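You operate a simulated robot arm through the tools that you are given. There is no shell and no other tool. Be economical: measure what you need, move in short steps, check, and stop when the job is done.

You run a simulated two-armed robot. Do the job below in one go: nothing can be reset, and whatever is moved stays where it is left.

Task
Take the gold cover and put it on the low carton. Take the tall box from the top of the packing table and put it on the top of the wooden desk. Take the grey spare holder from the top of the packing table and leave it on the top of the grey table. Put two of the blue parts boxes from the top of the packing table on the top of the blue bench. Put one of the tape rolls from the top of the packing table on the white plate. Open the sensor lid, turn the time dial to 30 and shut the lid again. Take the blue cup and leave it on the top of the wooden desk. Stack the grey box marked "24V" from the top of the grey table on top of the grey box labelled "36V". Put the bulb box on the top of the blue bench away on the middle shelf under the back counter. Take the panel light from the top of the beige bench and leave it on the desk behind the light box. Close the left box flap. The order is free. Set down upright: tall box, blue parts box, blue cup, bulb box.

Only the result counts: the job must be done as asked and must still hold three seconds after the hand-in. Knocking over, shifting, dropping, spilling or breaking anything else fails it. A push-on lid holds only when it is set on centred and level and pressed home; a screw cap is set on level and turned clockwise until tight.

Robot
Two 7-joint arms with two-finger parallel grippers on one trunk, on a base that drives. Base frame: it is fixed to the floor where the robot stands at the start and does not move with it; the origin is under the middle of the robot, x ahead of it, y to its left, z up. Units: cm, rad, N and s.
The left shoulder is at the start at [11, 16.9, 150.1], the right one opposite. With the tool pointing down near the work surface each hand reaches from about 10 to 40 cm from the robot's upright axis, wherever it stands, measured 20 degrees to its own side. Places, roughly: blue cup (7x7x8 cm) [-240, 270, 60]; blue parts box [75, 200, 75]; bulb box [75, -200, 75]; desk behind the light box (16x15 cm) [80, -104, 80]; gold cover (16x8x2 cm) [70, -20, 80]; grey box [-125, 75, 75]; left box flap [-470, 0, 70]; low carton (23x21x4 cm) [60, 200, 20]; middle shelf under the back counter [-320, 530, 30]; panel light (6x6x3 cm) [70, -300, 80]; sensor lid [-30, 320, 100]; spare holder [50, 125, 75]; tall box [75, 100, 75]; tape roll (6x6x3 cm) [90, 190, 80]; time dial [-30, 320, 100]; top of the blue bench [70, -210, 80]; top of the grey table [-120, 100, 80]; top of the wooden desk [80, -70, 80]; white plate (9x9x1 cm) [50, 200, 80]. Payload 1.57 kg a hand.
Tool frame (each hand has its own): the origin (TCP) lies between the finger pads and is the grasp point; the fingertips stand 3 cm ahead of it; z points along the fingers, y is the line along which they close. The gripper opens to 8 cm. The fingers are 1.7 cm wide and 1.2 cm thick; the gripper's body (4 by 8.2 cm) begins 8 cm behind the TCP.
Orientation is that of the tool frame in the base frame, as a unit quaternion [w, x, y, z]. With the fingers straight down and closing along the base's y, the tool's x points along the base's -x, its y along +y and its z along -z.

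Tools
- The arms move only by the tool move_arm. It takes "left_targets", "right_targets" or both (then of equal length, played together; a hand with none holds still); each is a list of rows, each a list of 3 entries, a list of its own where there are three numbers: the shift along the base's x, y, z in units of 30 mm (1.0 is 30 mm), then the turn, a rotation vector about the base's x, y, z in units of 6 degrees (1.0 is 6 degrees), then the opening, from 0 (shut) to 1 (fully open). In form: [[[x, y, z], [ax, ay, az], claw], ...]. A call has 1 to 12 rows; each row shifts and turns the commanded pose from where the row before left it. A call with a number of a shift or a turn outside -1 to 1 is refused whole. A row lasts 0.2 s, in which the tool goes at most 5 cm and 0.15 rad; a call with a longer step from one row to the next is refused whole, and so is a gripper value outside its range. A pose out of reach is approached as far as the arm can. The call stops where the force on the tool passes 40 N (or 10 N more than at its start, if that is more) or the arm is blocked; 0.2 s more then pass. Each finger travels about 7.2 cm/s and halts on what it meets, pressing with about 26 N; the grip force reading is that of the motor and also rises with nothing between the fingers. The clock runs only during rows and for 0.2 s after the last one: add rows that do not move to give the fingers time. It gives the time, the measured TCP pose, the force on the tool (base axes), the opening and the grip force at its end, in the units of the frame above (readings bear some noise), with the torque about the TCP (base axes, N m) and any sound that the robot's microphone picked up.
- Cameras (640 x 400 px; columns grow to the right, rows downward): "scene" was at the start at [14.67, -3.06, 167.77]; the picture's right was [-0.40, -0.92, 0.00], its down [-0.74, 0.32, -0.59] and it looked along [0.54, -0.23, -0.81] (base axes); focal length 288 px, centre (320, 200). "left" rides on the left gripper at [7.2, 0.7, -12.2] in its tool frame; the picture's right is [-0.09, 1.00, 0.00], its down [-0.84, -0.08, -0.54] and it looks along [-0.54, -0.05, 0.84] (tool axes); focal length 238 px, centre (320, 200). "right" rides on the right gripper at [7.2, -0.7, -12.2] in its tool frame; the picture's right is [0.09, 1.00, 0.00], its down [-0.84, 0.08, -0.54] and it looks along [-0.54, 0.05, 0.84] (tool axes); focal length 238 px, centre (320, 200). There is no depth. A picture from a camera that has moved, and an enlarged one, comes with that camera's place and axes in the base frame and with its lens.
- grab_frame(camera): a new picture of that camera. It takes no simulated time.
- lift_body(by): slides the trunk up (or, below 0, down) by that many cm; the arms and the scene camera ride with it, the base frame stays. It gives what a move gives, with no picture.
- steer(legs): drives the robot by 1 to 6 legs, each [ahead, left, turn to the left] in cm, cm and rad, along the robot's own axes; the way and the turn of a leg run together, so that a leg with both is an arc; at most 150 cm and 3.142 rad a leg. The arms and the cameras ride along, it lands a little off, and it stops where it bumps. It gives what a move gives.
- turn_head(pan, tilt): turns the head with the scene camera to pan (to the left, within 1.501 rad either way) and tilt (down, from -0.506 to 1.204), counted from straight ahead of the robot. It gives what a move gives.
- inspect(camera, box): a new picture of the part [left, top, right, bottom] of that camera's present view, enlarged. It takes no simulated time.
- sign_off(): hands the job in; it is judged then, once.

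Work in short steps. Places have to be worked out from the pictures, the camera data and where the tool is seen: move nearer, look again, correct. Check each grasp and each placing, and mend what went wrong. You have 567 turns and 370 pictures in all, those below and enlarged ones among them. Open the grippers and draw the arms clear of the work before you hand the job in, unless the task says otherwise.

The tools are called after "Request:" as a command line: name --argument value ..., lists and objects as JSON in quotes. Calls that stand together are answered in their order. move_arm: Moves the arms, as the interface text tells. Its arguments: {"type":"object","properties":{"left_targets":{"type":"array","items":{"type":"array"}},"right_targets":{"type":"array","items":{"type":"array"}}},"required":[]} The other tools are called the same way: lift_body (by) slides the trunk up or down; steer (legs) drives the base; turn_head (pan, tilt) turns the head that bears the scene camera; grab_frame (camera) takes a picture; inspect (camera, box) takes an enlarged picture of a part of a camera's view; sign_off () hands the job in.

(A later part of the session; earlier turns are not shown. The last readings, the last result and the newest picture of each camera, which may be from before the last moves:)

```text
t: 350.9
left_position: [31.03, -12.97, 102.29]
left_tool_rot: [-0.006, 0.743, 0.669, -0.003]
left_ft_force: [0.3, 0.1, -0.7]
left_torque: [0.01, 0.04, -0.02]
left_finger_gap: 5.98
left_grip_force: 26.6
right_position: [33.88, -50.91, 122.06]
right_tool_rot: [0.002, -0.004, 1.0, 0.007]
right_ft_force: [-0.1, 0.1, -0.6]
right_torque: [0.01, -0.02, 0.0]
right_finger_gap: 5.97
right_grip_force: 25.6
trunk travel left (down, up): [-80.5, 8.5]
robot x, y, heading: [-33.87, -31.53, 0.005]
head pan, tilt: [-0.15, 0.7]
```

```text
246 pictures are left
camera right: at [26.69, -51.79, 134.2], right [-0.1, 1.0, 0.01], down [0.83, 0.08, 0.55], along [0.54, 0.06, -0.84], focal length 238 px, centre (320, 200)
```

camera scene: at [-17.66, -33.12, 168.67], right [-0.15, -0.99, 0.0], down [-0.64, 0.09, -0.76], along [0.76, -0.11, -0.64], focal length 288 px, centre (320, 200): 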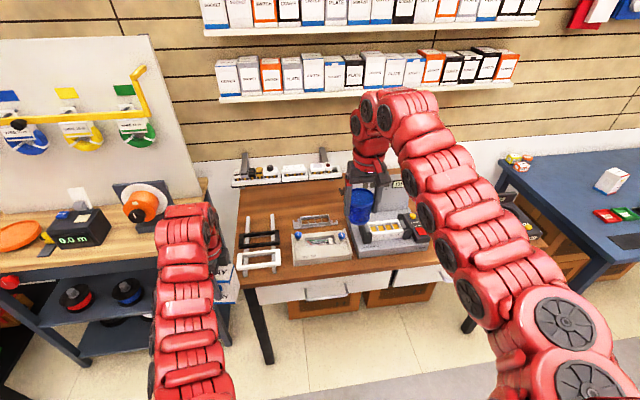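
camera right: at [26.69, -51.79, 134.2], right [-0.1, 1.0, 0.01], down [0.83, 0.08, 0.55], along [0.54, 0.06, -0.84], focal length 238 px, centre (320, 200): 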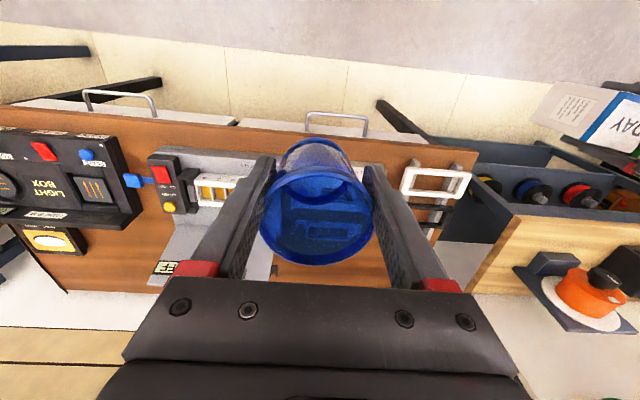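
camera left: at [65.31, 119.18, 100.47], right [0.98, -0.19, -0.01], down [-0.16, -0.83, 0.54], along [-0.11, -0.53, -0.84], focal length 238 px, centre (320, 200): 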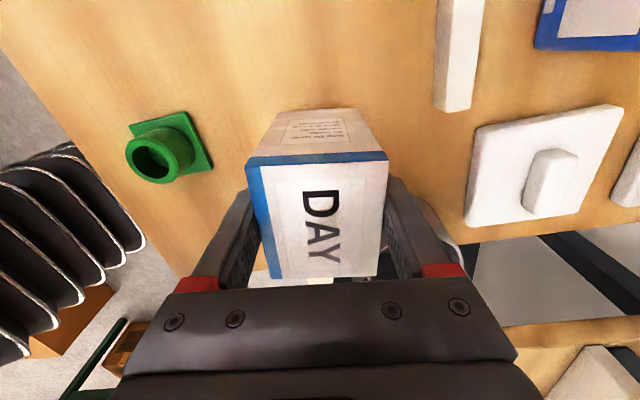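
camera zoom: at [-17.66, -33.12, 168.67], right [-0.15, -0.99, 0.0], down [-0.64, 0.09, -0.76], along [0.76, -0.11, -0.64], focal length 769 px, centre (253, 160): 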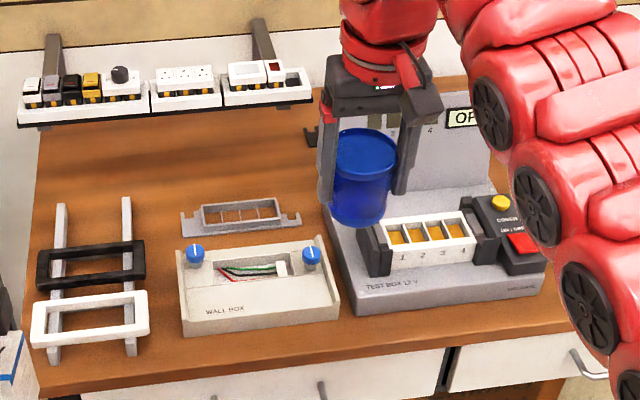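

The free area is behind the grille and rails (x≈78–90, y −28…−50). I'll place the cup first at about [82,-44], raising the left hand and driving in to x≈5.

Request:
move_arm --left_targets '[[[0, 0, 1], [0, 0, 0], 0], [[0, 0, 1], [0, 0, 0], 0], [[0, 0, 1], [0, 0, 0], 0], [[0, 0, 1], [0, 0, 0], 0], [[0, 0, 1], [0, 0, 0], 0], [[0, 0, 1], [0, 0, 0], 0]]'

Request:
steer --legs '[[38.5, 4.5, 0]]'

Request:
grab_frame --camera "right"

```text
t: 352.3
left_position: [31.11, -12.9, 120.29]
left_tool_rot: [-0.006, 0.743, 0.669, -0.002]
left_ft_force: [0.2, -0.2, -1.4]
left_torque: [-0.01, -0.01, -0.04]
left_finger_gap: 5.98
left_grip_force: 25.9
right_position: [33.99, -50.89, 122.05]
right_tool_rot: [0.002, -0.003, 1.0, 0.007]
right_ft_force: [0.2, -0.7, -0.1]
right_torque: [0.01, 0.03, 0.01]
right_finger_gap: 5.96
right_grip_force: 25.7
trunk travel left (down, up): [-80.5, 8.5]
robot x, y, heading: [-33.96, -31.88, 0.004]
head pan, tilt: [-0.15, 0.7]
```

```text
t: 354.7
left_position: [69.04, -8.65, 120.38]
left_tool_rot: [-0.006, 0.744, 0.668, -0.003]
left_ft_force: [0.1, -0.1, -1.6]
left_torque: [-0.03, 0.0, 0.0]
left_finger_gap: 5.96
left_grip_force: 26.0
right_position: [71.66, -46.62, 122.17]
right_tool_rot: [0.003, -0.002, 1.0, 0.007]
right_ft_force: [-0.4, -0.1, -0.9]
right_torque: [0.02, -0.03, 0.01]
right_finger_gap: 5.93
right_grip_force: 26.2
trunk travel left (down, up): [-80.5, 8.5]
robot x, y, heading: [4.21, -27.13, 0.001]
head pan, tilt: [-0.15, 0.7]
```

```text
245 pictures are left
camera right: at [64.48, -47.47, 134.25], right [-0.09, 1.0, 0.01], down [0.83, 0.07, 0.55], along [0.54, 0.06, -0.84], focal length 238 px, centre (320, 200)
```

right: 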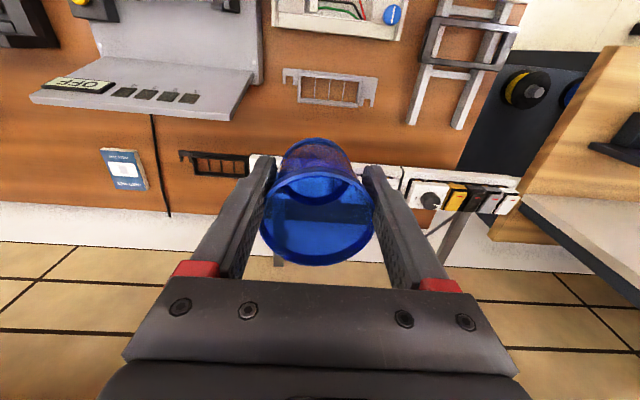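

I'll lower the trunk 20 and extend the right hand to x≈82 to test the reach.

Request:
lift_body --by -20

Request:
move_arm --right_targets '[[[0.6, 0.2, -0.6], [0, 0, 0], 0], [[0.6, 0.2, -0.6], [0, 0, 0], 0], [[0.6, 0.2, -0.6], [0, 0, 0], 0], [[0.6, 0.2, -0.6], [0, 0, 0], 0], [[0.6, 0, -0.6], [0, 0, 0], 0], [[0.5, 0, 0], [0, 0, 0], 0]]'

Request:
grab_frame --camera "right"

```text
t: 356.9
left_position: [69.11, -8.53, 100.34]
left_tool_rot: [-0.005, 0.744, 0.668, -0.003]
left_ft_force: [-0.1, -0.1, -2.1]
left_torque: [0.01, 0.01, 0.05]
left_finger_gap: 5.96
left_grip_force: 26.2
right_position: [71.76, -46.59, 102.2]
right_tool_rot: [0.002, -0.002, 1.0, 0.007]
right_ft_force: [0.2, -0.1, -0.9]
right_torque: [-0.01, 0.0, 0.01]
right_finger_gap: 5.93
right_grip_force: 25.9
trunk travel left (down, up): [-60.5, 28.5]
robot x, y, heading: [3.79, -27.19, -0.003]
head pan, tilt: [-0.15, 0.7]
```

```text
t: 358.3
left_position: [68.64, -8.56, 100.63]
left_tool_rot: [-0.004, 0.744, 0.668, -0.001]
left_ft_force: [-0.2, -0.2, -1.4]
left_torque: [-0.01, -0.02, 0.0]
left_finger_gap: 5.97
left_grip_force: 26.1
right_position: [76.04, -45.06, 97.41]
right_tool_rot: [0.002, -0.001, 1.0, 0.007]
right_ft_force: [-36.6, -0.9, -3.2]
right_torque: [0.02, -0.23, -0.07]
right_finger_gap: 5.91
right_grip_force: 26.0
right hand out of reach, approached as far as the arm can: row 3, 4, 5, 6
trunk travel left (down, up): [-60.5, 28.5]
robot x, y, heading: [3.65, -27.23, -0.002]
head pan, tilt: [-0.15, 0.7]
```

```text
244 pictures are left
camera right: at [68.85, -45.86, 109.59], right [-0.09, 1.0, 0.01], down [0.84, 0.07, 0.55], along [0.54, 0.06, -0.84], focal length 238 px, centre (320, 200)
```

right: 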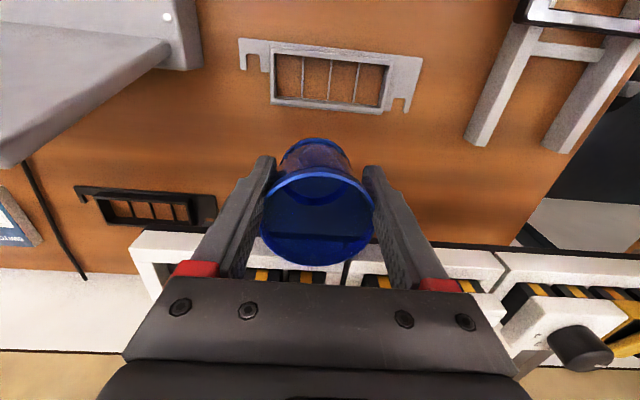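

Something ahead resists (36 N; probably the wall shelf against the wrist). I'll back off at once, then look with the head tilted up.

Request:
move_arm --right_targets '[[[-0.6, 0, 0], [0, 0, 0], 0], [[-0.6, 0, 0], [0, 0, 0], 0]]'

Request:
turn_head --pan -0.2 --tilt 0.3

Request:
grab_frame --camera "scene"

```text
t: 358.9
left_position: [69.01, -8.41, 100.31]
left_tool_rot: [-0.005, 0.744, 0.668, -0.002]
left_ft_force: [-0.8, 0.3, -1.1]
left_torque: [0.01, -0.03, 0.01]
left_finger_gap: 5.95
left_grip_force: 25.6
right_position: [72.77, -44.78, 97.28]
right_tool_rot: [0.003, -0.002, 1.0, 0.006]
right_ft_force: [-0.9, -0.6, 0.3]
right_torque: [-0.02, 0.02, -0.02]
right_finger_gap: 5.92
right_grip_force: 25.6
trunk travel left (down, up): [-60.5, 28.5]
robot x, y, heading: [3.79, -26.92, -0.002]
head pan, tilt: [-0.15, 0.7]
```

```text
t: 359.8
left_position: [69.12, -8.6, 100.25]
left_tool_rot: [-0.006, 0.744, 0.668, -0.003]
left_ft_force: [0.0, 0.1, -1.9]
left_torque: [-0.02, -0.01, -0.02]
left_finger_gap: 5.97
left_grip_force: 26.0
right_position: [72.88, -44.99, 97.25]
right_tool_rot: [0.002, -0.001, 1.0, 0.007]
right_ft_force: [-0.2, 0.0, -0.2]
right_torque: [0.0, 0.0, 0.0]
right_finger_gap: 5.93
right_grip_force: 26.3
trunk travel left (down, up): [-60.5, 28.5]
robot x, y, heading: [3.9, -27.11, -0.001]
head pan, tilt: [-0.201, 0.3]
```

```text
243 pictures are left
camera scene: at [21.0, -29.22, 152.27], right [-0.2, -0.98, 0.0], down [-0.29, 0.06, -0.95], along [0.94, -0.19, -0.3], focal length 288 px, centre (320, 200)
```

scene: 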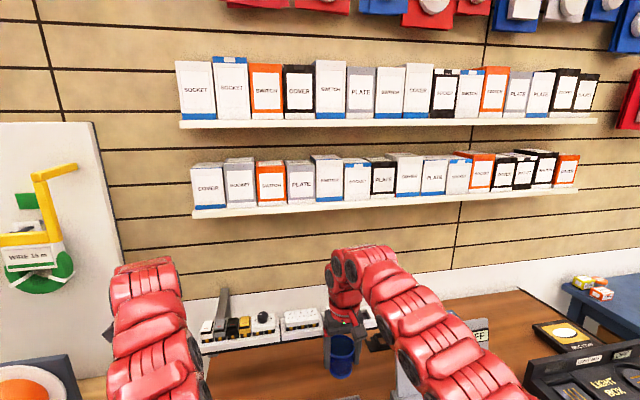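

I've worked out the obstacle: the socket strip overhangs at x≈80, z≈97. So I'll use the gap between the wall box and the grille (x≈62–71, y −30…−57) instead; I'll back the robot 7 cm and re-look.

Request:
steer --legs '[[-7, 0, 0]]'

Request:
turn_head --pan -0.15 --tilt 0.9

Request:
grab_frame --camera "scene"

Request:
grab_frame --camera "right"

```text
t: 360.8
left_position: [62.02, -8.63, 100.16]
left_tool_rot: [-0.005, 0.745, 0.668, -0.003]
left_ft_force: [-0.9, -0.2, -1.1]
left_torque: [-0.01, -0.01, -0.01]
left_finger_gap: 5.97
left_grip_force: 26.0
right_position: [65.89, -44.92, 97.3]
right_tool_rot: [0.002, -0.001, 1.0, 0.006]
right_ft_force: [0.2, 0.5, -0.4]
right_torque: [0.02, 0.0, -0.01]
right_finger_gap: 5.88
right_grip_force: 25.8
trunk travel left (down, up): [-60.5, 28.5]
robot x, y, heading: [-3.18, -27.13, -0.001]
head pan, tilt: [-0.201, 0.3]
```

```text
t: 361.8
left_position: [62.24, -8.54, 100.32]
left_tool_rot: [-0.006, 0.744, 0.668, -0.003]
left_ft_force: [-0.7, 0.4, -1.8]
left_torque: [0.02, 0.0, -0.01]
left_finger_gap: 5.96
left_grip_force: 26.4
right_position: [66.02, -44.84, 97.29]
right_tool_rot: [0.002, -0.001, 1.0, 0.006]
right_ft_force: [-1.2, -0.4, -0.7]
right_torque: [0.05, 0.01, 0.01]
right_finger_gap: 5.92
right_grip_force: 26.1
trunk travel left (down, up): [-60.5, 28.5]
robot x, y, heading: [-2.86, -27.56, -0.005]
head pan, tilt: [-0.15, 0.901]
```

```text
242 pictures are left
camera scene: at [12.39, -28.47, 147.06], right [-0.15, -0.99, 0.0], down [-0.77, 0.12, -0.62], along [0.61, -0.09, -0.78], focal length 288 px, centre (320, 200)
```

scene: 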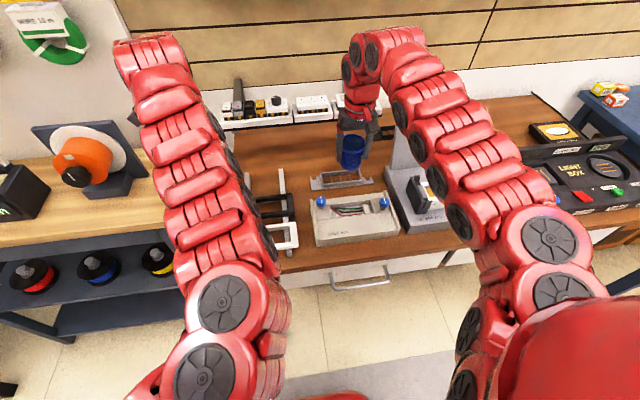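

```text
241 pictures are left
camera right: at [58.79, -45.82, 109.38], right [-0.09, 1.0, 0.01], down [0.83, 0.07, 0.55], along [0.54, 0.06, -0.84], focal length 238 px, centre (320, 200)
```

right: 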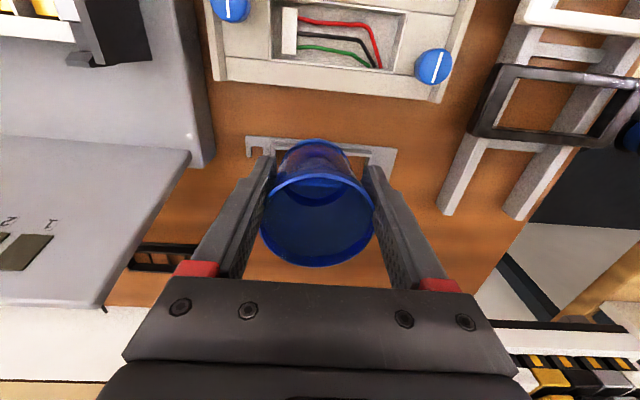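

The gaps here are tight. I'll check the desk's right half for roomier space before deciding: back off and move right.

Request:
lift_body --by 20

Request:
steer --legs '[[-32, 0, 0], [0, -55, 0]]'

Request:
turn_head --pan 0.0 --tilt 0.7

Request:
grab_frame --camera "scene"

Request:
grab_frame --camera "right"

```text
t: 363.9
left_position: [62.17, -8.6, 120.28]
left_tool_rot: [-0.006, 0.745, 0.668, -0.003]
left_ft_force: [-0.2, -0.3, -1.2]
left_torque: [0.0, 0.0, 0.0]
left_finger_gap: 5.99
left_grip_force: 26.3
right_position: [66.05, -44.98, 117.25]
right_tool_rot: [0.002, -0.001, 1.0, 0.007]
right_ft_force: [-1.1, -0.1, -0.9]
right_torque: [0.01, 0.02, -0.02]
right_finger_gap: 5.94
right_grip_force: 26.8
trunk travel left (down, up): [-80.5, 8.5]
robot x, y, heading: [-3.13, -27.63, -0.001]
head pan, tilt: [-0.15, 0.901]
```

```text
t: 368.8
left_position: [30.3, -62.96, 120.22]
left_tool_rot: [-0.006, 0.743, 0.67, -0.003]
left_ft_force: [-0.9, -0.4, -1.0]
left_torque: [0.01, -0.01, 0.02]
left_finger_gap: 5.96
left_grip_force: 25.8
right_position: [34.25, -99.31, 117.3]
right_tool_rot: [0.002, -0.003, 1.0, 0.006]
right_ft_force: [-0.4, -0.2, -1.4]
right_torque: [-0.02, 0.01, 0.01]
right_finger_gap: 5.9
right_grip_force: 26.3
trunk travel left (down, up): [-80.5, 8.5]
robot x, y, heading: [-35.15, -82.04, 0.005]
head pan, tilt: [-0.15, 0.901]
```

```text
t: 369.6
left_position: [30.24, -62.99, 120.27]
left_tool_rot: [-0.007, 0.743, 0.669, -0.002]
left_ft_force: [-0.1, -0.7, -1.8]
left_torque: [0.04, -0.02, -0.04]
left_finger_gap: 5.97
left_grip_force: 25.7
right_position: [34.24, -99.52, 117.28]
right_tool_rot: [0.001, -0.004, 1.0, 0.007]
right_ft_force: [0.5, 0.8, -0.9]
right_torque: [0.02, 0.02, -0.03]
right_finger_gap: 5.92
right_grip_force: 26.2
trunk travel left (down, up): [-80.5, 8.5]
robot x, y, heading: [-34.76, -82.08, 0.003]
head pan, tilt: [0.0, 0.7]
```

```text
240 pictures are left
camera scene: at [-18.35, -82.12, 168.66], right [0.0, -1.0, 0.0], down [-0.64, 0.0, -0.76], along [0.76, 0.0, -0.64], focal length 288 px, centre (320, 200)
```

scene: 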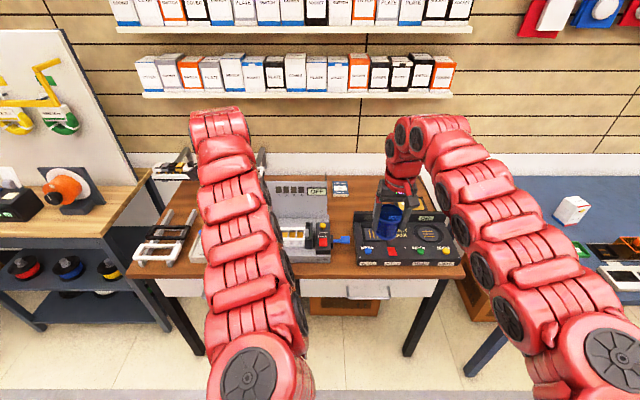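

```text
239 pictures are left
camera right: at [27.11, -100.35, 129.37], right [-0.1, 0.99, 0.01], down [0.83, 0.08, 0.55], along [0.54, 0.07, -0.84], focal length 238 px, centre (320, 200)
```

right: 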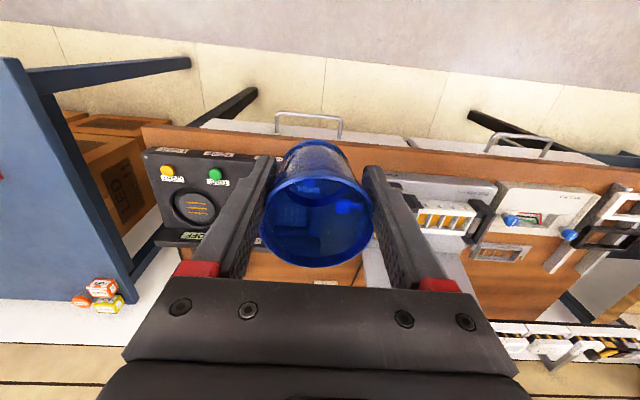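

Request:
inspect --camera "scene" --box '[270, 150, 480, 290]'

```text
2.86 times, centred on (375, 220) of scene
camera zoom: at [-18.35, -82.12, 168.66], right [0.0, -1.0, 0.0], down [-0.64, 0.0, -0.76], along [0.76, 0.0, -0.64], focal length 824 px, centre (163, 143)
```

zoom: 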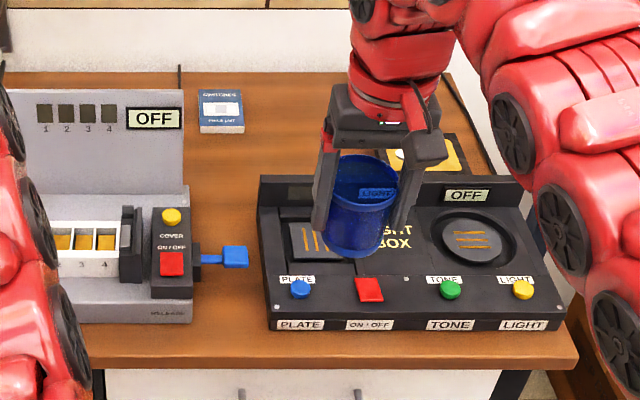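

There's a clear column of desk at y −86…−97, x 65–90 between the test box and the light box. The cup goes at [76.5,-92] and the tall box in front of it at [67.3,-91.7]. I'll drive in for the cup.

Request:
steer --legs '[[38.5, 7.5, 0]]'

Request:
lift_body --by -16

Request:
grab_frame --camera "right"

Request:
grab_frame --camera "left"

```text
t: 372.0
left_position: [68.44, -55.18, 120.33]
left_tool_rot: [-0.005, 0.742, 0.67, -0.002]
left_ft_force: [0.2, -1.1, -0.8]
left_torque: [-0.03, 0.02, -0.01]
left_finger_gap: 5.94
left_grip_force: 26.1
right_position: [72.52, -91.52, 117.26]
right_tool_rot: [0.002, -0.004, 1.0, 0.006]
right_ft_force: [-0.2, -0.4, -0.8]
right_torque: [0.01, -0.01, -0.02]
right_finger_gap: 5.88
right_grip_force: 27.1
trunk travel left (down, up): [-80.5, 8.5]
robot x, y, heading: [3.45, -73.84, 0.006]
head pan, tilt: [0.0, 0.7]
```

```text
t: 373.8
left_position: [68.42, -55.11, 104.28]
left_tool_rot: [-0.005, 0.742, 0.67, -0.002]
left_ft_force: [0.1, -1.0, -1.8]
left_torque: [-0.02, -0.01, 0.02]
left_finger_gap: 5.97
left_grip_force: 26.0
right_position: [72.53, -91.54, 101.27]
right_tool_rot: [0.002, -0.005, 1.0, 0.006]
right_ft_force: [0.0, 0.0, -1.2]
right_torque: [0.0, 0.01, -0.01]
right_finger_gap: 5.87
right_grip_force: 26.3
trunk travel left (down, up): [-64.5, 24.5]
robot x, y, heading: [3.78, -74.4, 0.009]
head pan, tilt: [0.0, 0.7]
```

```text
237 pictures are left
camera right: at [65.32, -92.44, 113.39], right [-0.1, 0.99, 0.01], down [0.83, 0.08, 0.55], along [0.54, 0.07, -0.84], focal length 238 px, centre (320, 200)
```

right: 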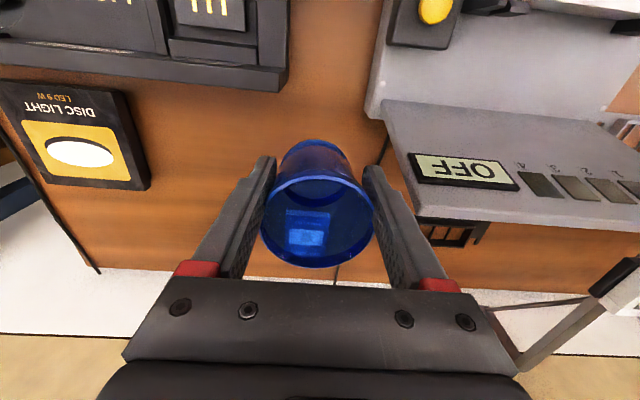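

```text
236 pictures are left
camera left: at [70.02, -48.15, 116.44], right [0.98, -0.19, -0.01], down [-0.16, -0.83, 0.54], along [-0.11, -0.53, -0.84], focal length 238 px, centre (320, 200)
```

left: 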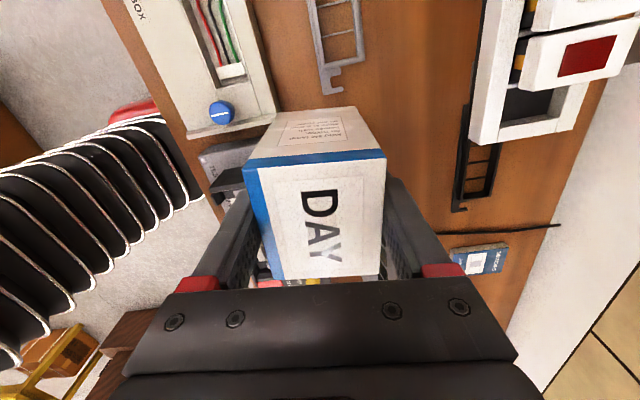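

The column is clear. I'll extend the cup to x≈76.5 and descend to z≈90.

Request:
move_arm --right_targets '[[[0.5, 0.1, -0.8], [0, 0, 0], 0], [[0.5, 0.1, -0.9], [0, 0, 0], 0], [[0.35, 0, -0.9], [0, 0, 0], 0], [[0, 0, -0.9], [0, 0, 0], 0]]'

Request:
grab_frame --camera "right"

Request:
inspect --camera "scene" --box '[290, 120, 470, 240]'

```text
t: 374.8
left_position: [68.42, -55.22, 104.38]
left_tool_rot: [-0.007, 0.742, 0.67, -0.002]
left_ft_force: [0.8, -0.5, -1.8]
left_torque: [-0.02, -0.03, 0.0]
left_finger_gap: 5.98
left_grip_force: 25.9
right_position: [76.48, -90.97, 90.75]
right_tool_rot: [0.001, -0.004, 1.0, 0.006]
right_ft_force: [-0.3, 0.3, 0.0]
right_torque: [0.01, 0.0, 0.01]
right_finger_gap: 5.87
right_grip_force: 26.7
trunk travel left (down, up): [-64.5, 24.5]
robot x, y, heading: [3.26, -74.09, 0.003]
head pan, tilt: [0.0, 0.7]
```

```text
235 pictures are left
camera right: at [69.23, -91.96, 102.86], right [-0.1, 0.99, 0.01], down [0.84, 0.08, 0.54], along [0.54, 0.07, -0.84], focal length 238 px, centre (320, 200)
```

right: 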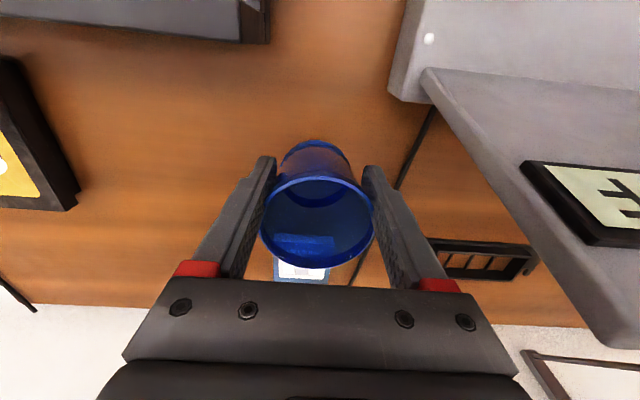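

```text
3.33 times, centred on (380, 180) of scene
camera zoom: at [19.87, -74.35, 152.66], right [0.01, -1.0, 0.0], down [-0.64, 0.0, -0.76], along [0.76, 0.0, -0.64], focal length 962 px, centre (120, 267)
```

zoom: 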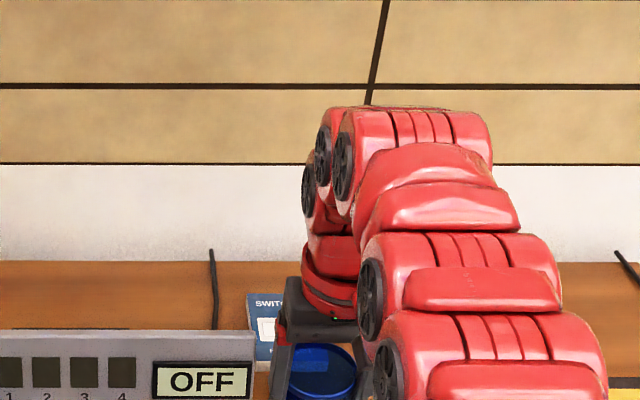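

I'll lower the cup slowly now.

Request:
move_arm --right_targets '[[[0, 0, -0.6], [0, 0, 0], 0], [[0, 0, -0.4], [0, 0, 0], 0], [[0, 0, -0.2], [0, 0, 0], 0]]'

```text
t: 375.6
left_position: [68.57, -55.18, 104.36]
left_tool_rot: [-0.005, 0.743, 0.67, -0.002]
left_ft_force: [-0.1, 0.5, -1.7]
left_torque: [0.02, 0.03, 0.03]
left_finger_gap: 5.96
left_grip_force: 26.0
right_position: [76.07, -90.92, 87.28]
right_tool_rot: [0.003, -0.004, 1.0, 0.005]
right_ft_force: [-0.6, 0.4, 0.3]
right_torque: [0.02, 0.03, -0.02]
right_finger_gap: 5.87
right_grip_force: 26.3
right hand out of reach, approached as far as the arm can: row 1
trunk travel left (down, up): [-64.5, 24.5]
robot x, y, heading: [3.42, -73.87, 0.006]
head pan, tilt: [0.0, 0.7]
```

Near the reach limit; I'll continue with slight retraction.

Request:
move_arm --right_targets '[[[-0.1, 0, -0.2], [0, 0, 0], 0], [[-0.1, 0, -0.15], [0, 0, 0], 0], [[-0.05, 0, -0.12], [0, 0, 0], 0]]'

```text
t: 376.4
left_position: [68.42, -55.24, 104.23]
left_tool_rot: [-0.006, 0.742, 0.67, -0.002]
left_ft_force: [0.4, -0.4, -0.7]
left_torque: [0.01, 0.02, 0.01]
left_finger_gap: 5.97
left_grip_force: 26.0
right_position: [75.27, -90.85, 85.98]
right_tool_rot: [0.003, -0.005, 1.0, 0.006]
right_ft_force: [1.3, 0.1, 2.9]
right_torque: [0.08, -0.16, -0.01]
right_finger_gap: 5.85
right_grip_force: 26.1
trunk travel left (down, up): [-64.5, 24.5]
robot x, y, heading: [3.4, -74.12, 0.004]
head pan, tilt: [0.0, 0.7]
```

Contact begins (≈3 N). One more small step to confirm.

Request:
move_arm --right_targets '[[[0, 0, -0.08], [0, 0, 0], 0]]'

Request:
grab_frame --camera "right"

```text
t: 376.8
left_position: [68.26, -55.13, 104.45]
left_tool_rot: [-0.005, 0.742, 0.67, -0.003]
left_ft_force: [-0.4, -0.5, -1.7]
left_torque: [0.01, -0.01, 0.04]
left_finger_gap: 5.96
left_grip_force: 26.2
right_position: [75.22, -90.88, 85.79]
right_tool_rot: [0.004, -0.005, 1.0, 0.006]
right_ft_force: [2.5, -2.5, 18.7]
right_torque: [0.2, -0.13, -0.05]
right_finger_gap: 5.87
right_grip_force: 25.9
trunk travel left (down, up): [-64.5, 24.5]
robot x, y, heading: [3.39, -74.3, 0.008]
head pan, tilt: [0.0, 0.7]
```

```text
233 pictures are left
camera right: at [68.01, -91.88, 97.91], right [-0.1, 0.99, 0.01], down [0.83, 0.08, 0.55], along [0.55, 0.06, -0.83], focal length 238 px, centre (320, 200)
```

right: 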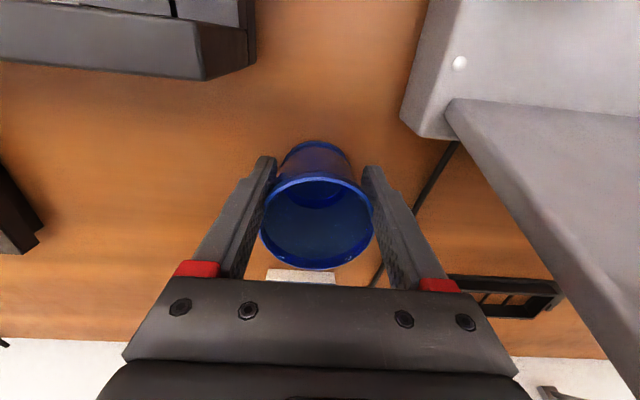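

The cup is seated. Opening slowly and lifting.

Request:
move_arm --right_targets '[[[0, 0, 0.06], [0, 0, 0], 0], [[0, 0, 0], [0, 0, 0], 0.9], [[0, 0, 0], [0, 0, 0], 1], [[0, 0, 0], [0, 0, 0], 1], [[0, 0, 0.6], [0, 0, 0], 1], [[-0.1, 0, 0.9], [0, 0, 0], 1], [[-0.1, 0, 0.9], [0, 0, 0], 1], [[-0.2, 0, 0.9], [0, 0, 0], 1]]'

Request:
grab_frame --camera "right"

```text
t: 378.6
left_position: [68.53, -55.08, 104.41]
left_tool_rot: [-0.006, 0.743, 0.669, -0.002]
left_ft_force: [-0.2, -0.6, -1.9]
left_torque: [0.02, -0.01, -0.01]
left_finger_gap: 5.96
left_grip_force: 25.9
right_position: [74.03, -90.9, 95.72]
right_tool_rot: [0.003, -0.004, 1.0, 0.006]
right_ft_force: [0.4, 0.4, -0.7]
right_torque: [-0.04, 0.01, 0.01]
right_finger_gap: 8.03
right_grip_force: 0.0
trunk travel left (down, up): [-64.5, 24.5]
robot x, y, heading: [3.25, -74.28, 0.007]
head pan, tilt: [0.0, 0.7]
```

```text
232 pictures are left
camera right: at [66.86, -91.76, 107.78], right [-0.1, 0.99, 0.01], down [0.83, 0.08, 0.55], along [0.54, 0.07, -0.84], focal length 238 px, centre (320, 200)
```

right: 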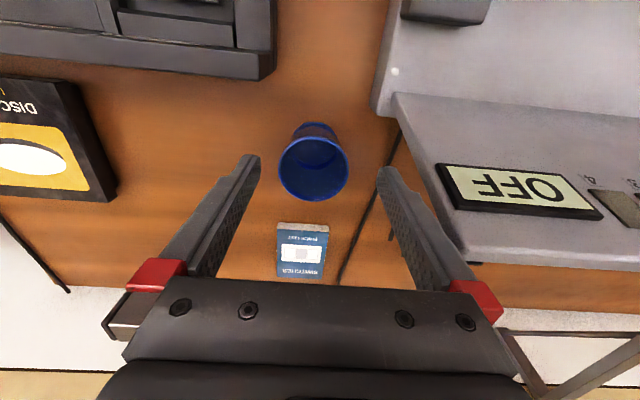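

The cup stands upright. For the tall box I'll rotate it 90° (narrow side along y) so the fingers fit the column; raise the trunk, shift right, and turn the left hand.

Request:
lift_body --by 16

Request:
steer --legs '[[-4, -33, 0]]'

Request:
move_arm --left_targets '[[[0, 0, 0], [0, 0, 1], 0], [[0, 0, 0], [0, 0, 1], 0], [[0, 0, 0], [0, 0, 1], 0], [[0, 0, 0], [0, 0, 1], 0], [[0, 0, 0], [0, 0, 1], 0], [[0, 0, 0], [0, 0, 1], 0], [[0, 0, 0], [0, 0, 1], 0], [[0, 0, 0], [0, 0, 1], 0], [[0, 0, 0], [0, 0, 1], 0], [[0, 0, 0], [0, 0, 1], 0], [[0, 0, 0], [0, 0, 1], 0], [[0, 0, 0], [0, 0, 1], 0]]'

Request:
move_arm --left_targets '[[[0, -0.4, 0], [0, 0, 1], 0], [[0, -0.4, 0], [0, 0, 1], 0], [[0, 0, 0], [0, 0, 1], 0], [[0, 0, 0], [0, 0, 1], 0]]'

Request:
grab_frame --camera "left"

```text
t: 380.5
left_position: [68.51, -55.2, 120.3]
left_tool_rot: [-0.005, 0.743, 0.67, -0.002]
left_ft_force: [0.1, -0.1, -1.4]
left_torque: [0.0, -0.03, 0.0]
left_finger_gap: 5.95
left_grip_force: 26.2
right_position: [74.22, -90.95, 111.39]
right_tool_rot: [0.002, -0.005, 1.0, 0.006]
right_ft_force: [0.5, -0.3, 0.3]
right_torque: [0.02, -0.02, -0.01]
right_finger_gap: 8.01
right_grip_force: 0.0
trunk travel left (down, up): [-80.5, 8.5]
robot x, y, heading: [3.17, -74.31, 0.003]
head pan, tilt: [0.0, 0.7]
```

```text
t: 382.6
left_position: [64.72, -87.65, 120.23]
left_tool_rot: [-0.006, 0.741, 0.671, -0.003]
left_ft_force: [-1.3, -0.8, -1.3]
left_torque: [-0.02, -0.02, 0.02]
left_finger_gap: 5.98
left_grip_force: 26.4
right_position: [70.52, -123.39, 111.56]
right_tool_rot: [0.002, -0.007, 1.0, 0.006]
right_ft_force: [0.3, -0.2, 0.3]
right_torque: [-0.03, 0.0, -0.02]
right_finger_gap: 7.97
right_grip_force: 0.1
trunk travel left (down, up): [-80.5, 8.5]
robot x, y, heading: [-0.37, -106.84, 0.013]
head pan, tilt: [0.0, 0.7]
```

```text
t: 385.2
left_position: [64.68, -87.68, 120.28]
left_tool_rot: [-0.004, 0.203, 0.979, -0.006]
left_ft_force: [-0.4, -0.1, -2.3]
left_torque: [-0.03, -0.01, -0.02]
left_finger_gap: 5.94
left_grip_force: 26.7
right_position: [70.5, -123.5, 111.45]
right_tool_rot: [0.002, -0.007, 1.0, 0.006]
right_ft_force: [0.0, -0.5, 0.2]
right_torque: [0.0, 0.02, 0.04]
right_finger_gap: 7.98
right_grip_force: 0.2
trunk travel left (down, up): [-80.5, 8.5]
robot x, y, heading: [-0.62, -106.96, 0.013]
head pan, tilt: [0.0, 0.7]
```

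```text
t: 386.2
left_position: [64.69, -90.14, 120.29]
left_tool_rot: [-0.002, -0.005, 1.0, -0.005]
left_ft_force: [-0.2, -0.3, -0.6]
left_torque: [0.0, 0.01, 0.02]
left_finger_gap: 5.96
left_grip_force: 26.3
right_position: [70.34, -123.46, 111.62]
right_tool_rot: [0.002, -0.008, 1.0, 0.006]
right_ft_force: [-0.8, 1.1, -0.5]
right_torque: [0.0, 0.04, 0.01]
right_finger_gap: 7.98
right_grip_force: 0.0
trunk travel left (down, up): [-80.5, 8.5]
robot x, y, heading: [-0.56, -107.1, 0.012]
head pan, tilt: [0.0, 0.7]
```

```text
231 pictures are left
camera left: at [57.52, -89.4, 132.42], right [0.08, 1.0, -0.01], down [0.84, -0.06, 0.54], along [0.54, -0.05, -0.84], focal length 238 px, centre (320, 200)
```

left: 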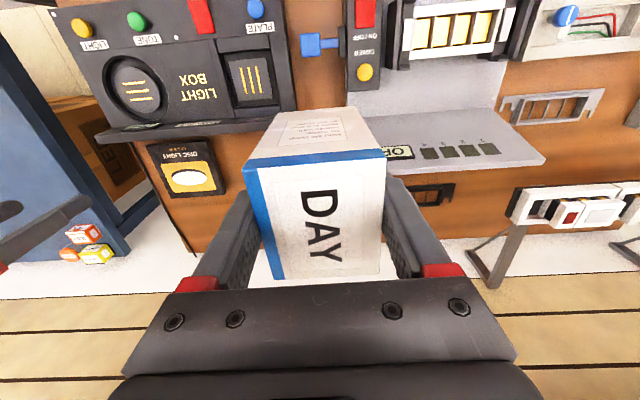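

I'll raise the right hand for clearance, then lower the trunk 18 and move the box over the spot.

Request:
move_arm --right_targets '[[[0, 0, 1], [0, 0, 0], 1], [[0, 0, 1], [0, 0, 0], 1], [[0, 0, 1], [0, 0, 0], 1]]' --left_targets '[[[0.3, 0, -0.5], [0, 0, 0], 0], [[0.3, 0, -0.5], [0, 0, 0], 0], [[0, 0, -0.5], [0, 0, 0], 0]]'

Request:
lift_body --by -15

Request:
grab_frame --camera "left"

Request:
grab_frame --camera "scene"

```text
t: 387.1
left_position: [66.54, -90.14, 115.72]
left_tool_rot: [-0.002, -0.004, 1.0, -0.006]
left_ft_force: [-0.4, -0.3, -0.2]
left_torque: [0.0, -0.02, -0.01]
left_finger_gap: 5.98
left_grip_force: 25.8
right_position: [70.49, -123.46, 120.59]
right_tool_rot: [0.002, -0.007, 1.0, 0.007]
right_ft_force: [-0.4, 0.7, 0.8]
right_torque: [0.0, -0.01, -0.01]
right_finger_gap: 7.99
right_grip_force: 0.0
trunk travel left (down, up): [-80.5, 8.5]
robot x, y, heading: [-0.46, -107.07, 0.013]
head pan, tilt: [0.0, 0.7]
```

```text
t: 388.8
left_position: [66.48, -90.12, 100.91]
left_tool_rot: [-0.002, -0.003, 1.0, -0.005]
left_ft_force: [-0.1, -0.3, -1.4]
left_torque: [-0.01, 0.01, -0.01]
left_finger_gap: 5.98
left_grip_force: 25.6
right_position: [70.58, -123.36, 105.48]
right_tool_rot: [0.002, -0.007, 1.0, 0.006]
right_ft_force: [0.7, -0.9, 0.2]
right_torque: [0.0, 0.01, 0.02]
right_finger_gap: 7.98
right_grip_force: 0.0
trunk travel left (down, up): [-65.5, 23.5]
robot x, y, heading: [-0.32, -107.13, 0.011]
head pan, tilt: [0.0, 0.7]
```

```text
230 pictures are left
camera left: at [59.36, -89.38, 112.96], right [0.08, 1.0, -0.01], down [0.84, -0.07, 0.54], along [0.54, -0.06, -0.84], focal length 238 px, centre (320, 200)
```

left: 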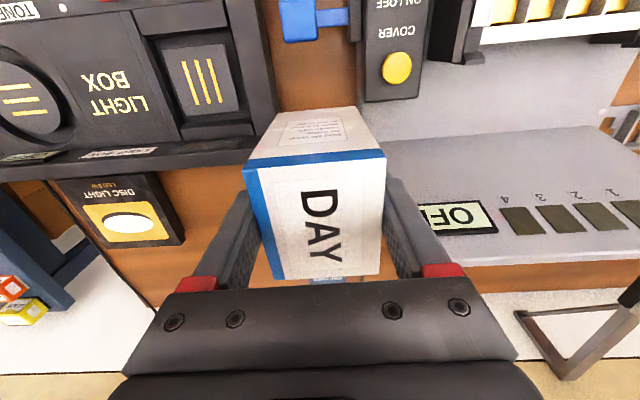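

```text
229 pictures are left
camera scene: at [16.08, -107.03, 153.67], right [0.01, -1.0, 0.0], down [-0.64, -0.01, -0.76], along [0.76, 0.01, -0.64], focal length 288 px, centre (320, 200)
```

scene: 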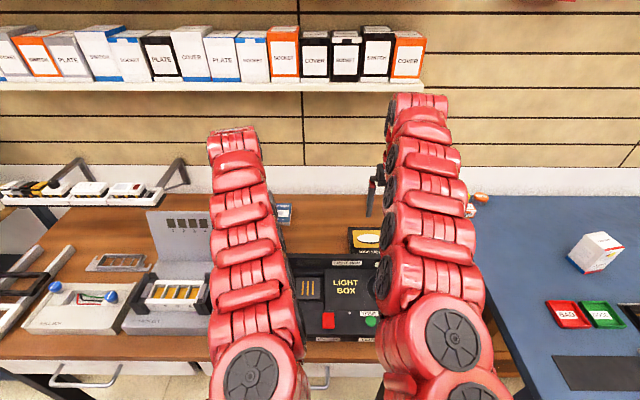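

I'll shift y −0.6, descend to about 90, and check.

Request:
move_arm --left_targets '[[[0, -0.2, -0.9], [0, 0, 0], 0], [[0, 0, -0.9], [0, 0, 0], 0], [[0, 0, -0.9], [0, 0, 0], 0], [[0, 0, -0.8], [0, 0, 0], 0]]'

Request:
grab_frame --camera "left"

Request:
grab_frame --camera "right"

```text
t: 389.8
left_position: [66.57, -90.78, 90.13]
left_tool_rot: [-0.001, -0.003, 1.0, -0.005]
left_ft_force: [0.8, 0.8, -2.3]
left_torque: [0.01, 0.01, 0.02]
left_finger_gap: 5.97
left_grip_force: 26.0
right_position: [70.45, -123.43, 105.68]
right_tool_rot: [0.002, -0.007, 1.0, 0.006]
right_ft_force: [-0.1, 0.4, 0.2]
right_torque: [-0.01, -0.02, 0.0]
right_finger_gap: 8.02
right_grip_force: 0.1
trunk travel left (down, up): [-65.5, 23.5]
robot x, y, heading: [-0.51, -107.23, 0.015]
head pan, tilt: [0.0, 0.7]
```

```text
228 pictures are left
camera left: at [59.38, -89.99, 102.35], right [0.08, 1.0, -0.01], down [0.84, -0.07, 0.54], along [0.54, -0.05, -0.84], focal length 238 px, centre (320, 200)
```

left: 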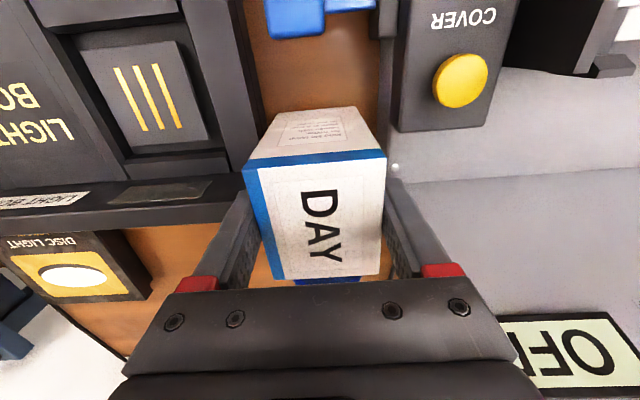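

```text
227 pictures are left
camera right: at [63.34, -124.32, 117.65], right [-0.11, 0.99, 0.01], down [0.83, 0.08, 0.55], along [0.54, 0.07, -0.84], focal length 238 px, centre (320, 200)
```

right: 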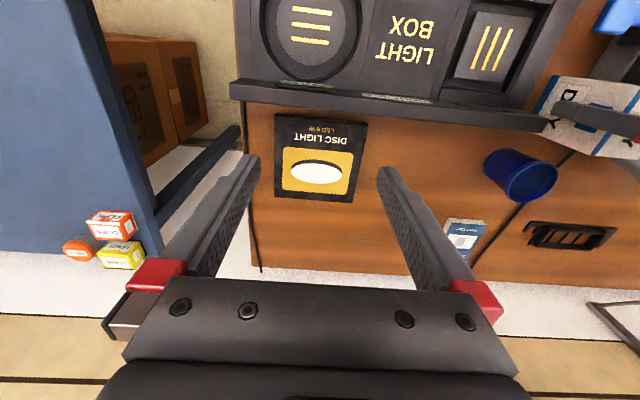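

Clearances look fine. Lowering to contact.

Request:
move_arm --left_targets '[[[0, 0, -0.6], [0, 0, 0], 0], [[0, 0, -0.3], [0, 0, 0], 0], [[0, 0, -0.15], [0, 0, 0], 0]]'

Request:
grab_frame --camera "right"

```text
t: 390.6
left_position: [66.57, -90.74, 87.11]
left_tool_rot: [-0.002, -0.003, 1.0, -0.005]
left_ft_force: [-0.2, 0.1, -0.9]
left_torque: [0.0, -0.02, -0.01]
left_finger_gap: 5.95
left_grip_force: 25.9
right_position: [70.43, -123.34, 105.62]
right_tool_rot: [0.002, -0.006, 1.0, 0.006]
right_ft_force: [0.0, 0.2, -0.2]
right_torque: [-0.03, 0.03, -0.01]
right_finger_gap: 8.02
right_grip_force: 0.0
trunk travel left (down, up): [-65.5, 23.5]
robot x, y, heading: [-0.21, -107.06, 0.011]
head pan, tilt: [0.0, 0.7]
```

```text
226 pictures are left
camera right: at [63.32, -124.34, 117.67], right [-0.11, 0.99, 0.01], down [0.83, 0.08, 0.55], along [0.54, 0.07, -0.84], focal length 238 px, centre (320, 200)
```

right: 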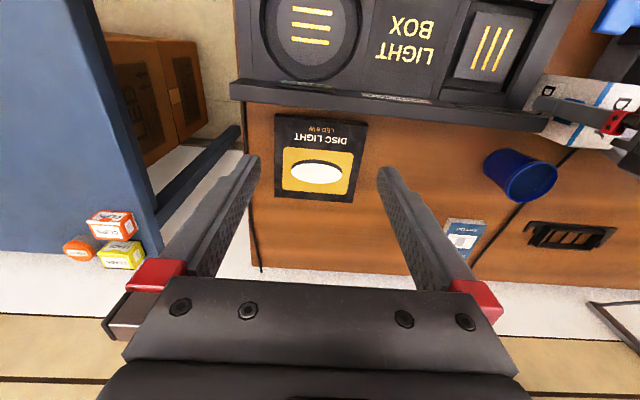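

Still free; continue in small steps.

Request:
move_arm --left_targets '[[[0, 0, -0.15], [0, 0, 0], 0], [[0, 0, -0.12], [0, 0, 0], 0], [[0, 0, -0.1], [0, 0, 0], 0]]'

```text
t: 391.4
left_position: [66.28, -90.79, 86.36]
left_tool_rot: [0.001, -0.003, 1.0, -0.004]
left_ft_force: [1.7, 1.8, 31.0]
left_torque: [1.05, -0.12, -0.14]
left_finger_gap: 5.9
left_grip_force: 26.4
right_position: [70.31, -123.43, 105.89]
right_tool_rot: [0.003, -0.007, 1.0, 0.006]
right_ft_force: [0.1, -0.2, -0.1]
right_torque: [-0.01, 0.02, 0.0]
right_finger_gap: 7.99
right_grip_force: 0.1
trunk travel left (down, up): [-65.5, 23.5]
robot x, y, heading: [-0.4, -106.75, 0.014]
head pan, tilt: [0.0, 0.7]
```

Contact at 31 N but with a side torque; I'll check whether the box bottom or a fingertip is touching.

Request:
grab_frame --camera "left"

Request:
inspect --camera "right" --box '[500, 40, 640, 220]'

```text
225 pictures are left
camera left: at [59.14, -89.99, 98.48], right [0.08, 1.0, -0.01], down [0.84, -0.07, 0.54], along [0.54, -0.05, -0.84], focal length 238 px, centre (320, 200)
```

left: 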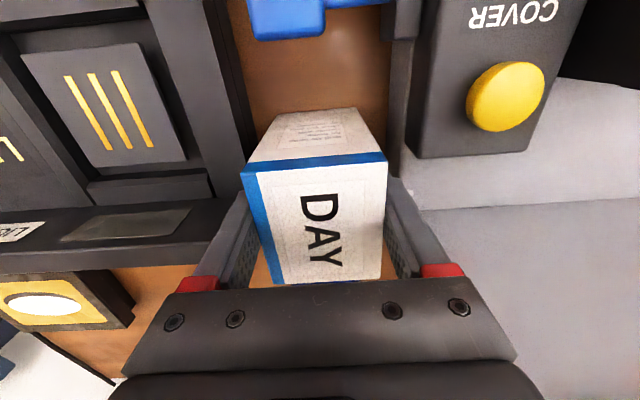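

```text
2.22 times, centred on (570, 130) of right
camera zoom: at [63.01, -124.4, 117.89], right [-0.11, 0.99, 0.01], down [0.83, 0.08, 0.55], along [0.54, 0.07, -0.84], focal length 530 px, centre (-236, 356)
```

zoom: 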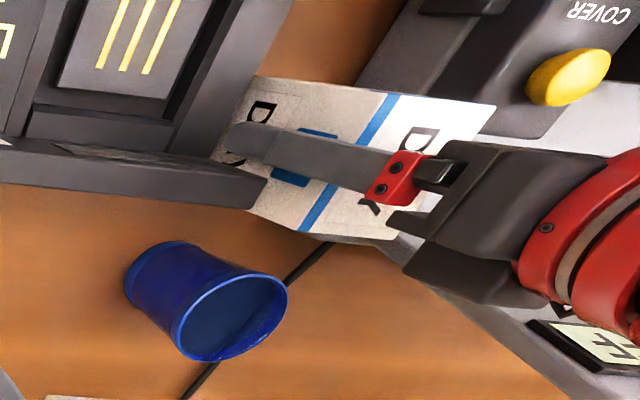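

To find out, I'll lift 0.8 cm, shift −0.9 cm in y, and lower again to compare.

Request:
move_arm --left_targets '[[[0, 0, 0.27], [0, 0, 0], 0], [[0, -0.3, 0], [0, 0, 0], 0], [[0, 0, -0.12], [0, 0, 0], 0], [[0, 0, -0.1], [0, 0, 0], 0]]'

```text
t: 392.4
left_position: [66.32, -91.5, 86.36]
left_tool_rot: [0.0, -0.004, 1.0, -0.005]
left_ft_force: [-4.5, 9.5, 18.0]
left_torque: [0.72, -0.29, -0.01]
left_finger_gap: 5.97
left_grip_force: 25.9
right_position: [70.34, -123.26, 105.77]
right_tool_rot: [0.002, -0.006, 1.0, 0.005]
right_ft_force: [0.6, -0.1, -0.1]
right_torque: [0.0, 0.01, -0.01]
right_finger_gap: 8.02
right_grip_force: 0.1
trunk travel left (down, up): [-65.5, 23.5]
robot x, y, heading: [-0.44, -107.1, 0.013]
head pan, tilt: [0.0, 0.7]
```

Same height at the new spot, so it's the box bottom on the desk. I'll release and lift.

Request:
move_arm --left_targets '[[[0, 0.05, 0.05], [0, 0, 0], 0], [[0, 0, 0], [0, 0, 0], 0.85], [[0, 0, 0], [0, 0, 0], 0.95], [[0, 0, 0], [0, 0, 0], 0.95], [[0, 0, 0.5], [0, 0, 0], 0.95], [[0, 0, 0.9], [0, 0, 0], 0.95], [[0, 0, 0.9], [0, 0, 0], 0.95], [[0, 0, 0.9], [0, 0, 0], 0.95]]'

Request:
grab_frame --camera "left"

Request:
grab_frame --camera "right"

```text
t: 394.2
left_position: [66.4, -91.55, 96.03]
left_tool_rot: [-0.001, -0.004, 1.0, -0.005]
left_ft_force: [-0.8, 0.1, 0.1]
left_torque: [0.02, -0.04, -0.02]
left_finger_gap: 7.6
left_grip_force: 0.0
right_position: [70.37, -123.42, 105.72]
right_tool_rot: [0.001, -0.008, 1.0, 0.006]
right_ft_force: [-0.2, -0.3, 0.5]
right_torque: [0.0, -0.04, 0.0]
right_finger_gap: 8.0
right_grip_force: 0.1
trunk travel left (down, up): [-65.5, 23.5]
robot x, y, heading: [-0.23, -107.06, 0.006]
head pan, tilt: [0.0, 0.7]
```

```text
223 pictures are left
camera left: at [59.29, -90.75, 108.18], right [0.09, 1.0, -0.01], down [0.84, -0.07, 0.54], along [0.54, -0.06, -0.84], focal length 238 px, centre (320, 200)
```

left: 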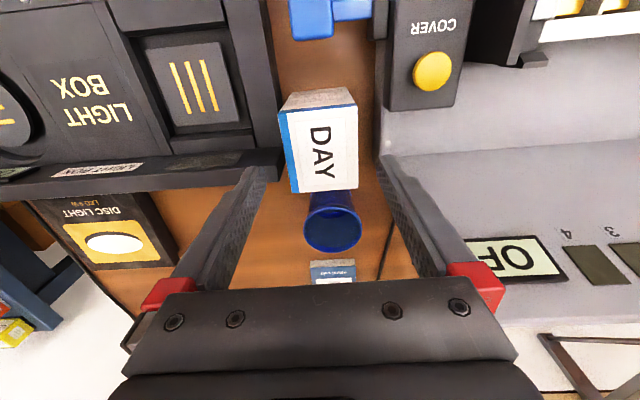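

```text
222 pictures are left
camera right: at [63.22, -124.4, 117.73], right [-0.11, 0.99, 0.01], down [0.83, 0.08, 0.55], along [0.54, 0.07, -0.84], focal length 238 px, centre (320, 200)
```

right: 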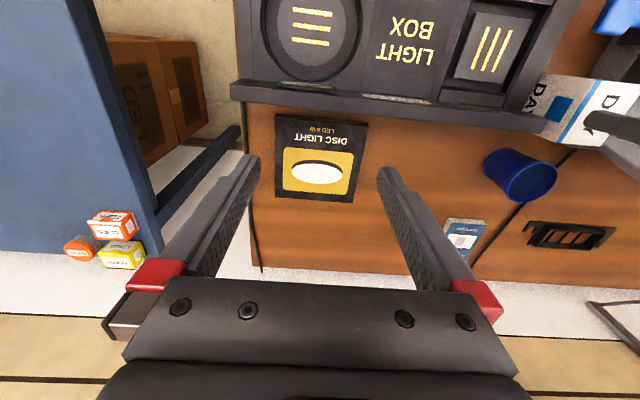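

Both items stand well on the desk. Next come the blue parts boxes: I'll raise, back off, and return to the packing table.

Request:
lift_body --by 15

Request:
steer --legs '[[-36, 0, -0.01], [0, 130, 0], [0, 130, 0]]'

Request:
turn_head --pan 0 --tilt 0.75

Request:
grab_frame --camera "scene"

Request:
grab_frame --camera "right"

```text
t: 395.9
left_position: [66.5, -91.42, 111.0]
left_tool_rot: [-0.003, -0.004, 1.0, -0.005]
left_ft_force: [0.4, -0.2, -0.3]
left_torque: [0.02, -0.01, -0.01]
left_finger_gap: 7.62
left_grip_force: 0.0
right_position: [70.49, -123.41, 120.68]
right_tool_rot: [0.002, -0.007, 1.0, 0.006]
right_ft_force: [-0.1, -0.2, -0.1]
right_torque: [-0.04, 0.02, -0.01]
right_finger_gap: 7.99
right_grip_force: 0.2
trunk travel left (down, up): [-80.5, 8.5]
robot x, y, heading: [-0.48, -107.53, 0.011]
head pan, tilt: [0.0, 0.7]
```

```text
t: 410.4
left_position: [29.61, 165.95, 110.96]
left_tool_rot: [-0.002, 0.003, 1.0, -0.006]
left_ft_force: [0.1, -0.6, -0.3]
left_torque: [-0.01, -0.01, 0.01]
left_finger_gap: 7.62
left_grip_force: 0.0
right_position: [33.3, 133.97, 120.52]
right_tool_rot: [0.002, -0.001, 1.0, 0.005]
right_ft_force: [0.8, -0.3, 0.8]
right_torque: [0.01, 0.02, -0.02]
right_finger_gap: 8.0
right_grip_force: 0.1
trunk travel left (down, up): [-80.5, 8.5]
robot x, y, heading: [-37.28, 151.24, -0.004]
head pan, tilt: [0.0, 0.7]
```

```text
t: 411.1
left_position: [29.71, 166.07, 110.86]
left_tool_rot: [-0.001, 0.002, 1.0, -0.005]
left_ft_force: [-0.5, -1.1, 0.0]
left_torque: [-0.02, 0.0, -0.01]
left_finger_gap: 7.59
left_grip_force: 0.1
right_position: [33.31, 134.09, 120.71]
right_tool_rot: [0.002, -0.001, 1.0, 0.006]
right_ft_force: [0.8, 0.1, 0.3]
right_torque: [0.01, 0.0, -0.02]
right_finger_gap: 8.02
right_grip_force: 0.1
trunk travel left (down, up): [-80.5, 8.5]
robot x, y, heading: [-37.04, 151.04, -0.003]
head pan, tilt: [0.0, 0.75]
```

```text
221 pictures are left
camera scene: at [-21.14, 151.01, 168.25], right [0.0, -1.0, 0.0], down [-0.68, 0.0, -0.73], along [0.73, 0.0, -0.68], focal length 288 px, centre (320, 200)
```

scene: 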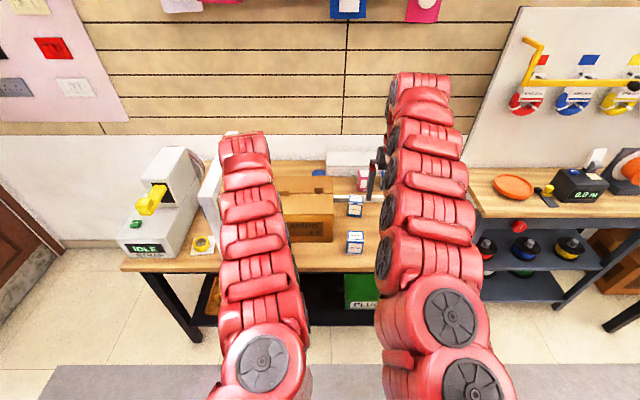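

```text
220 pictures are left
camera right: at [26.07, 133.13, 132.68], right [-0.09, 1.0, 0.01], down [0.83, 0.07, 0.55], along [0.54, 0.06, -0.84], focal length 238 px, centre (320, 200)
```

right: 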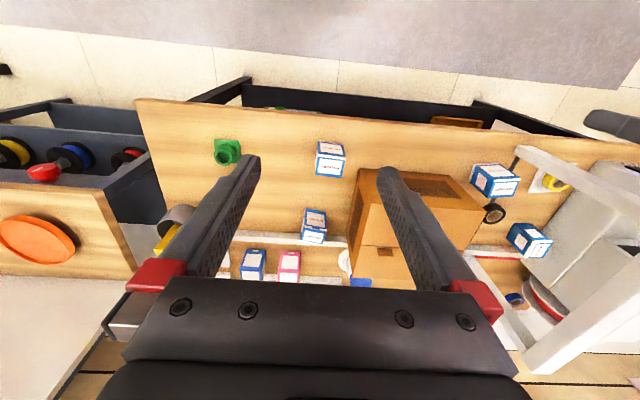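

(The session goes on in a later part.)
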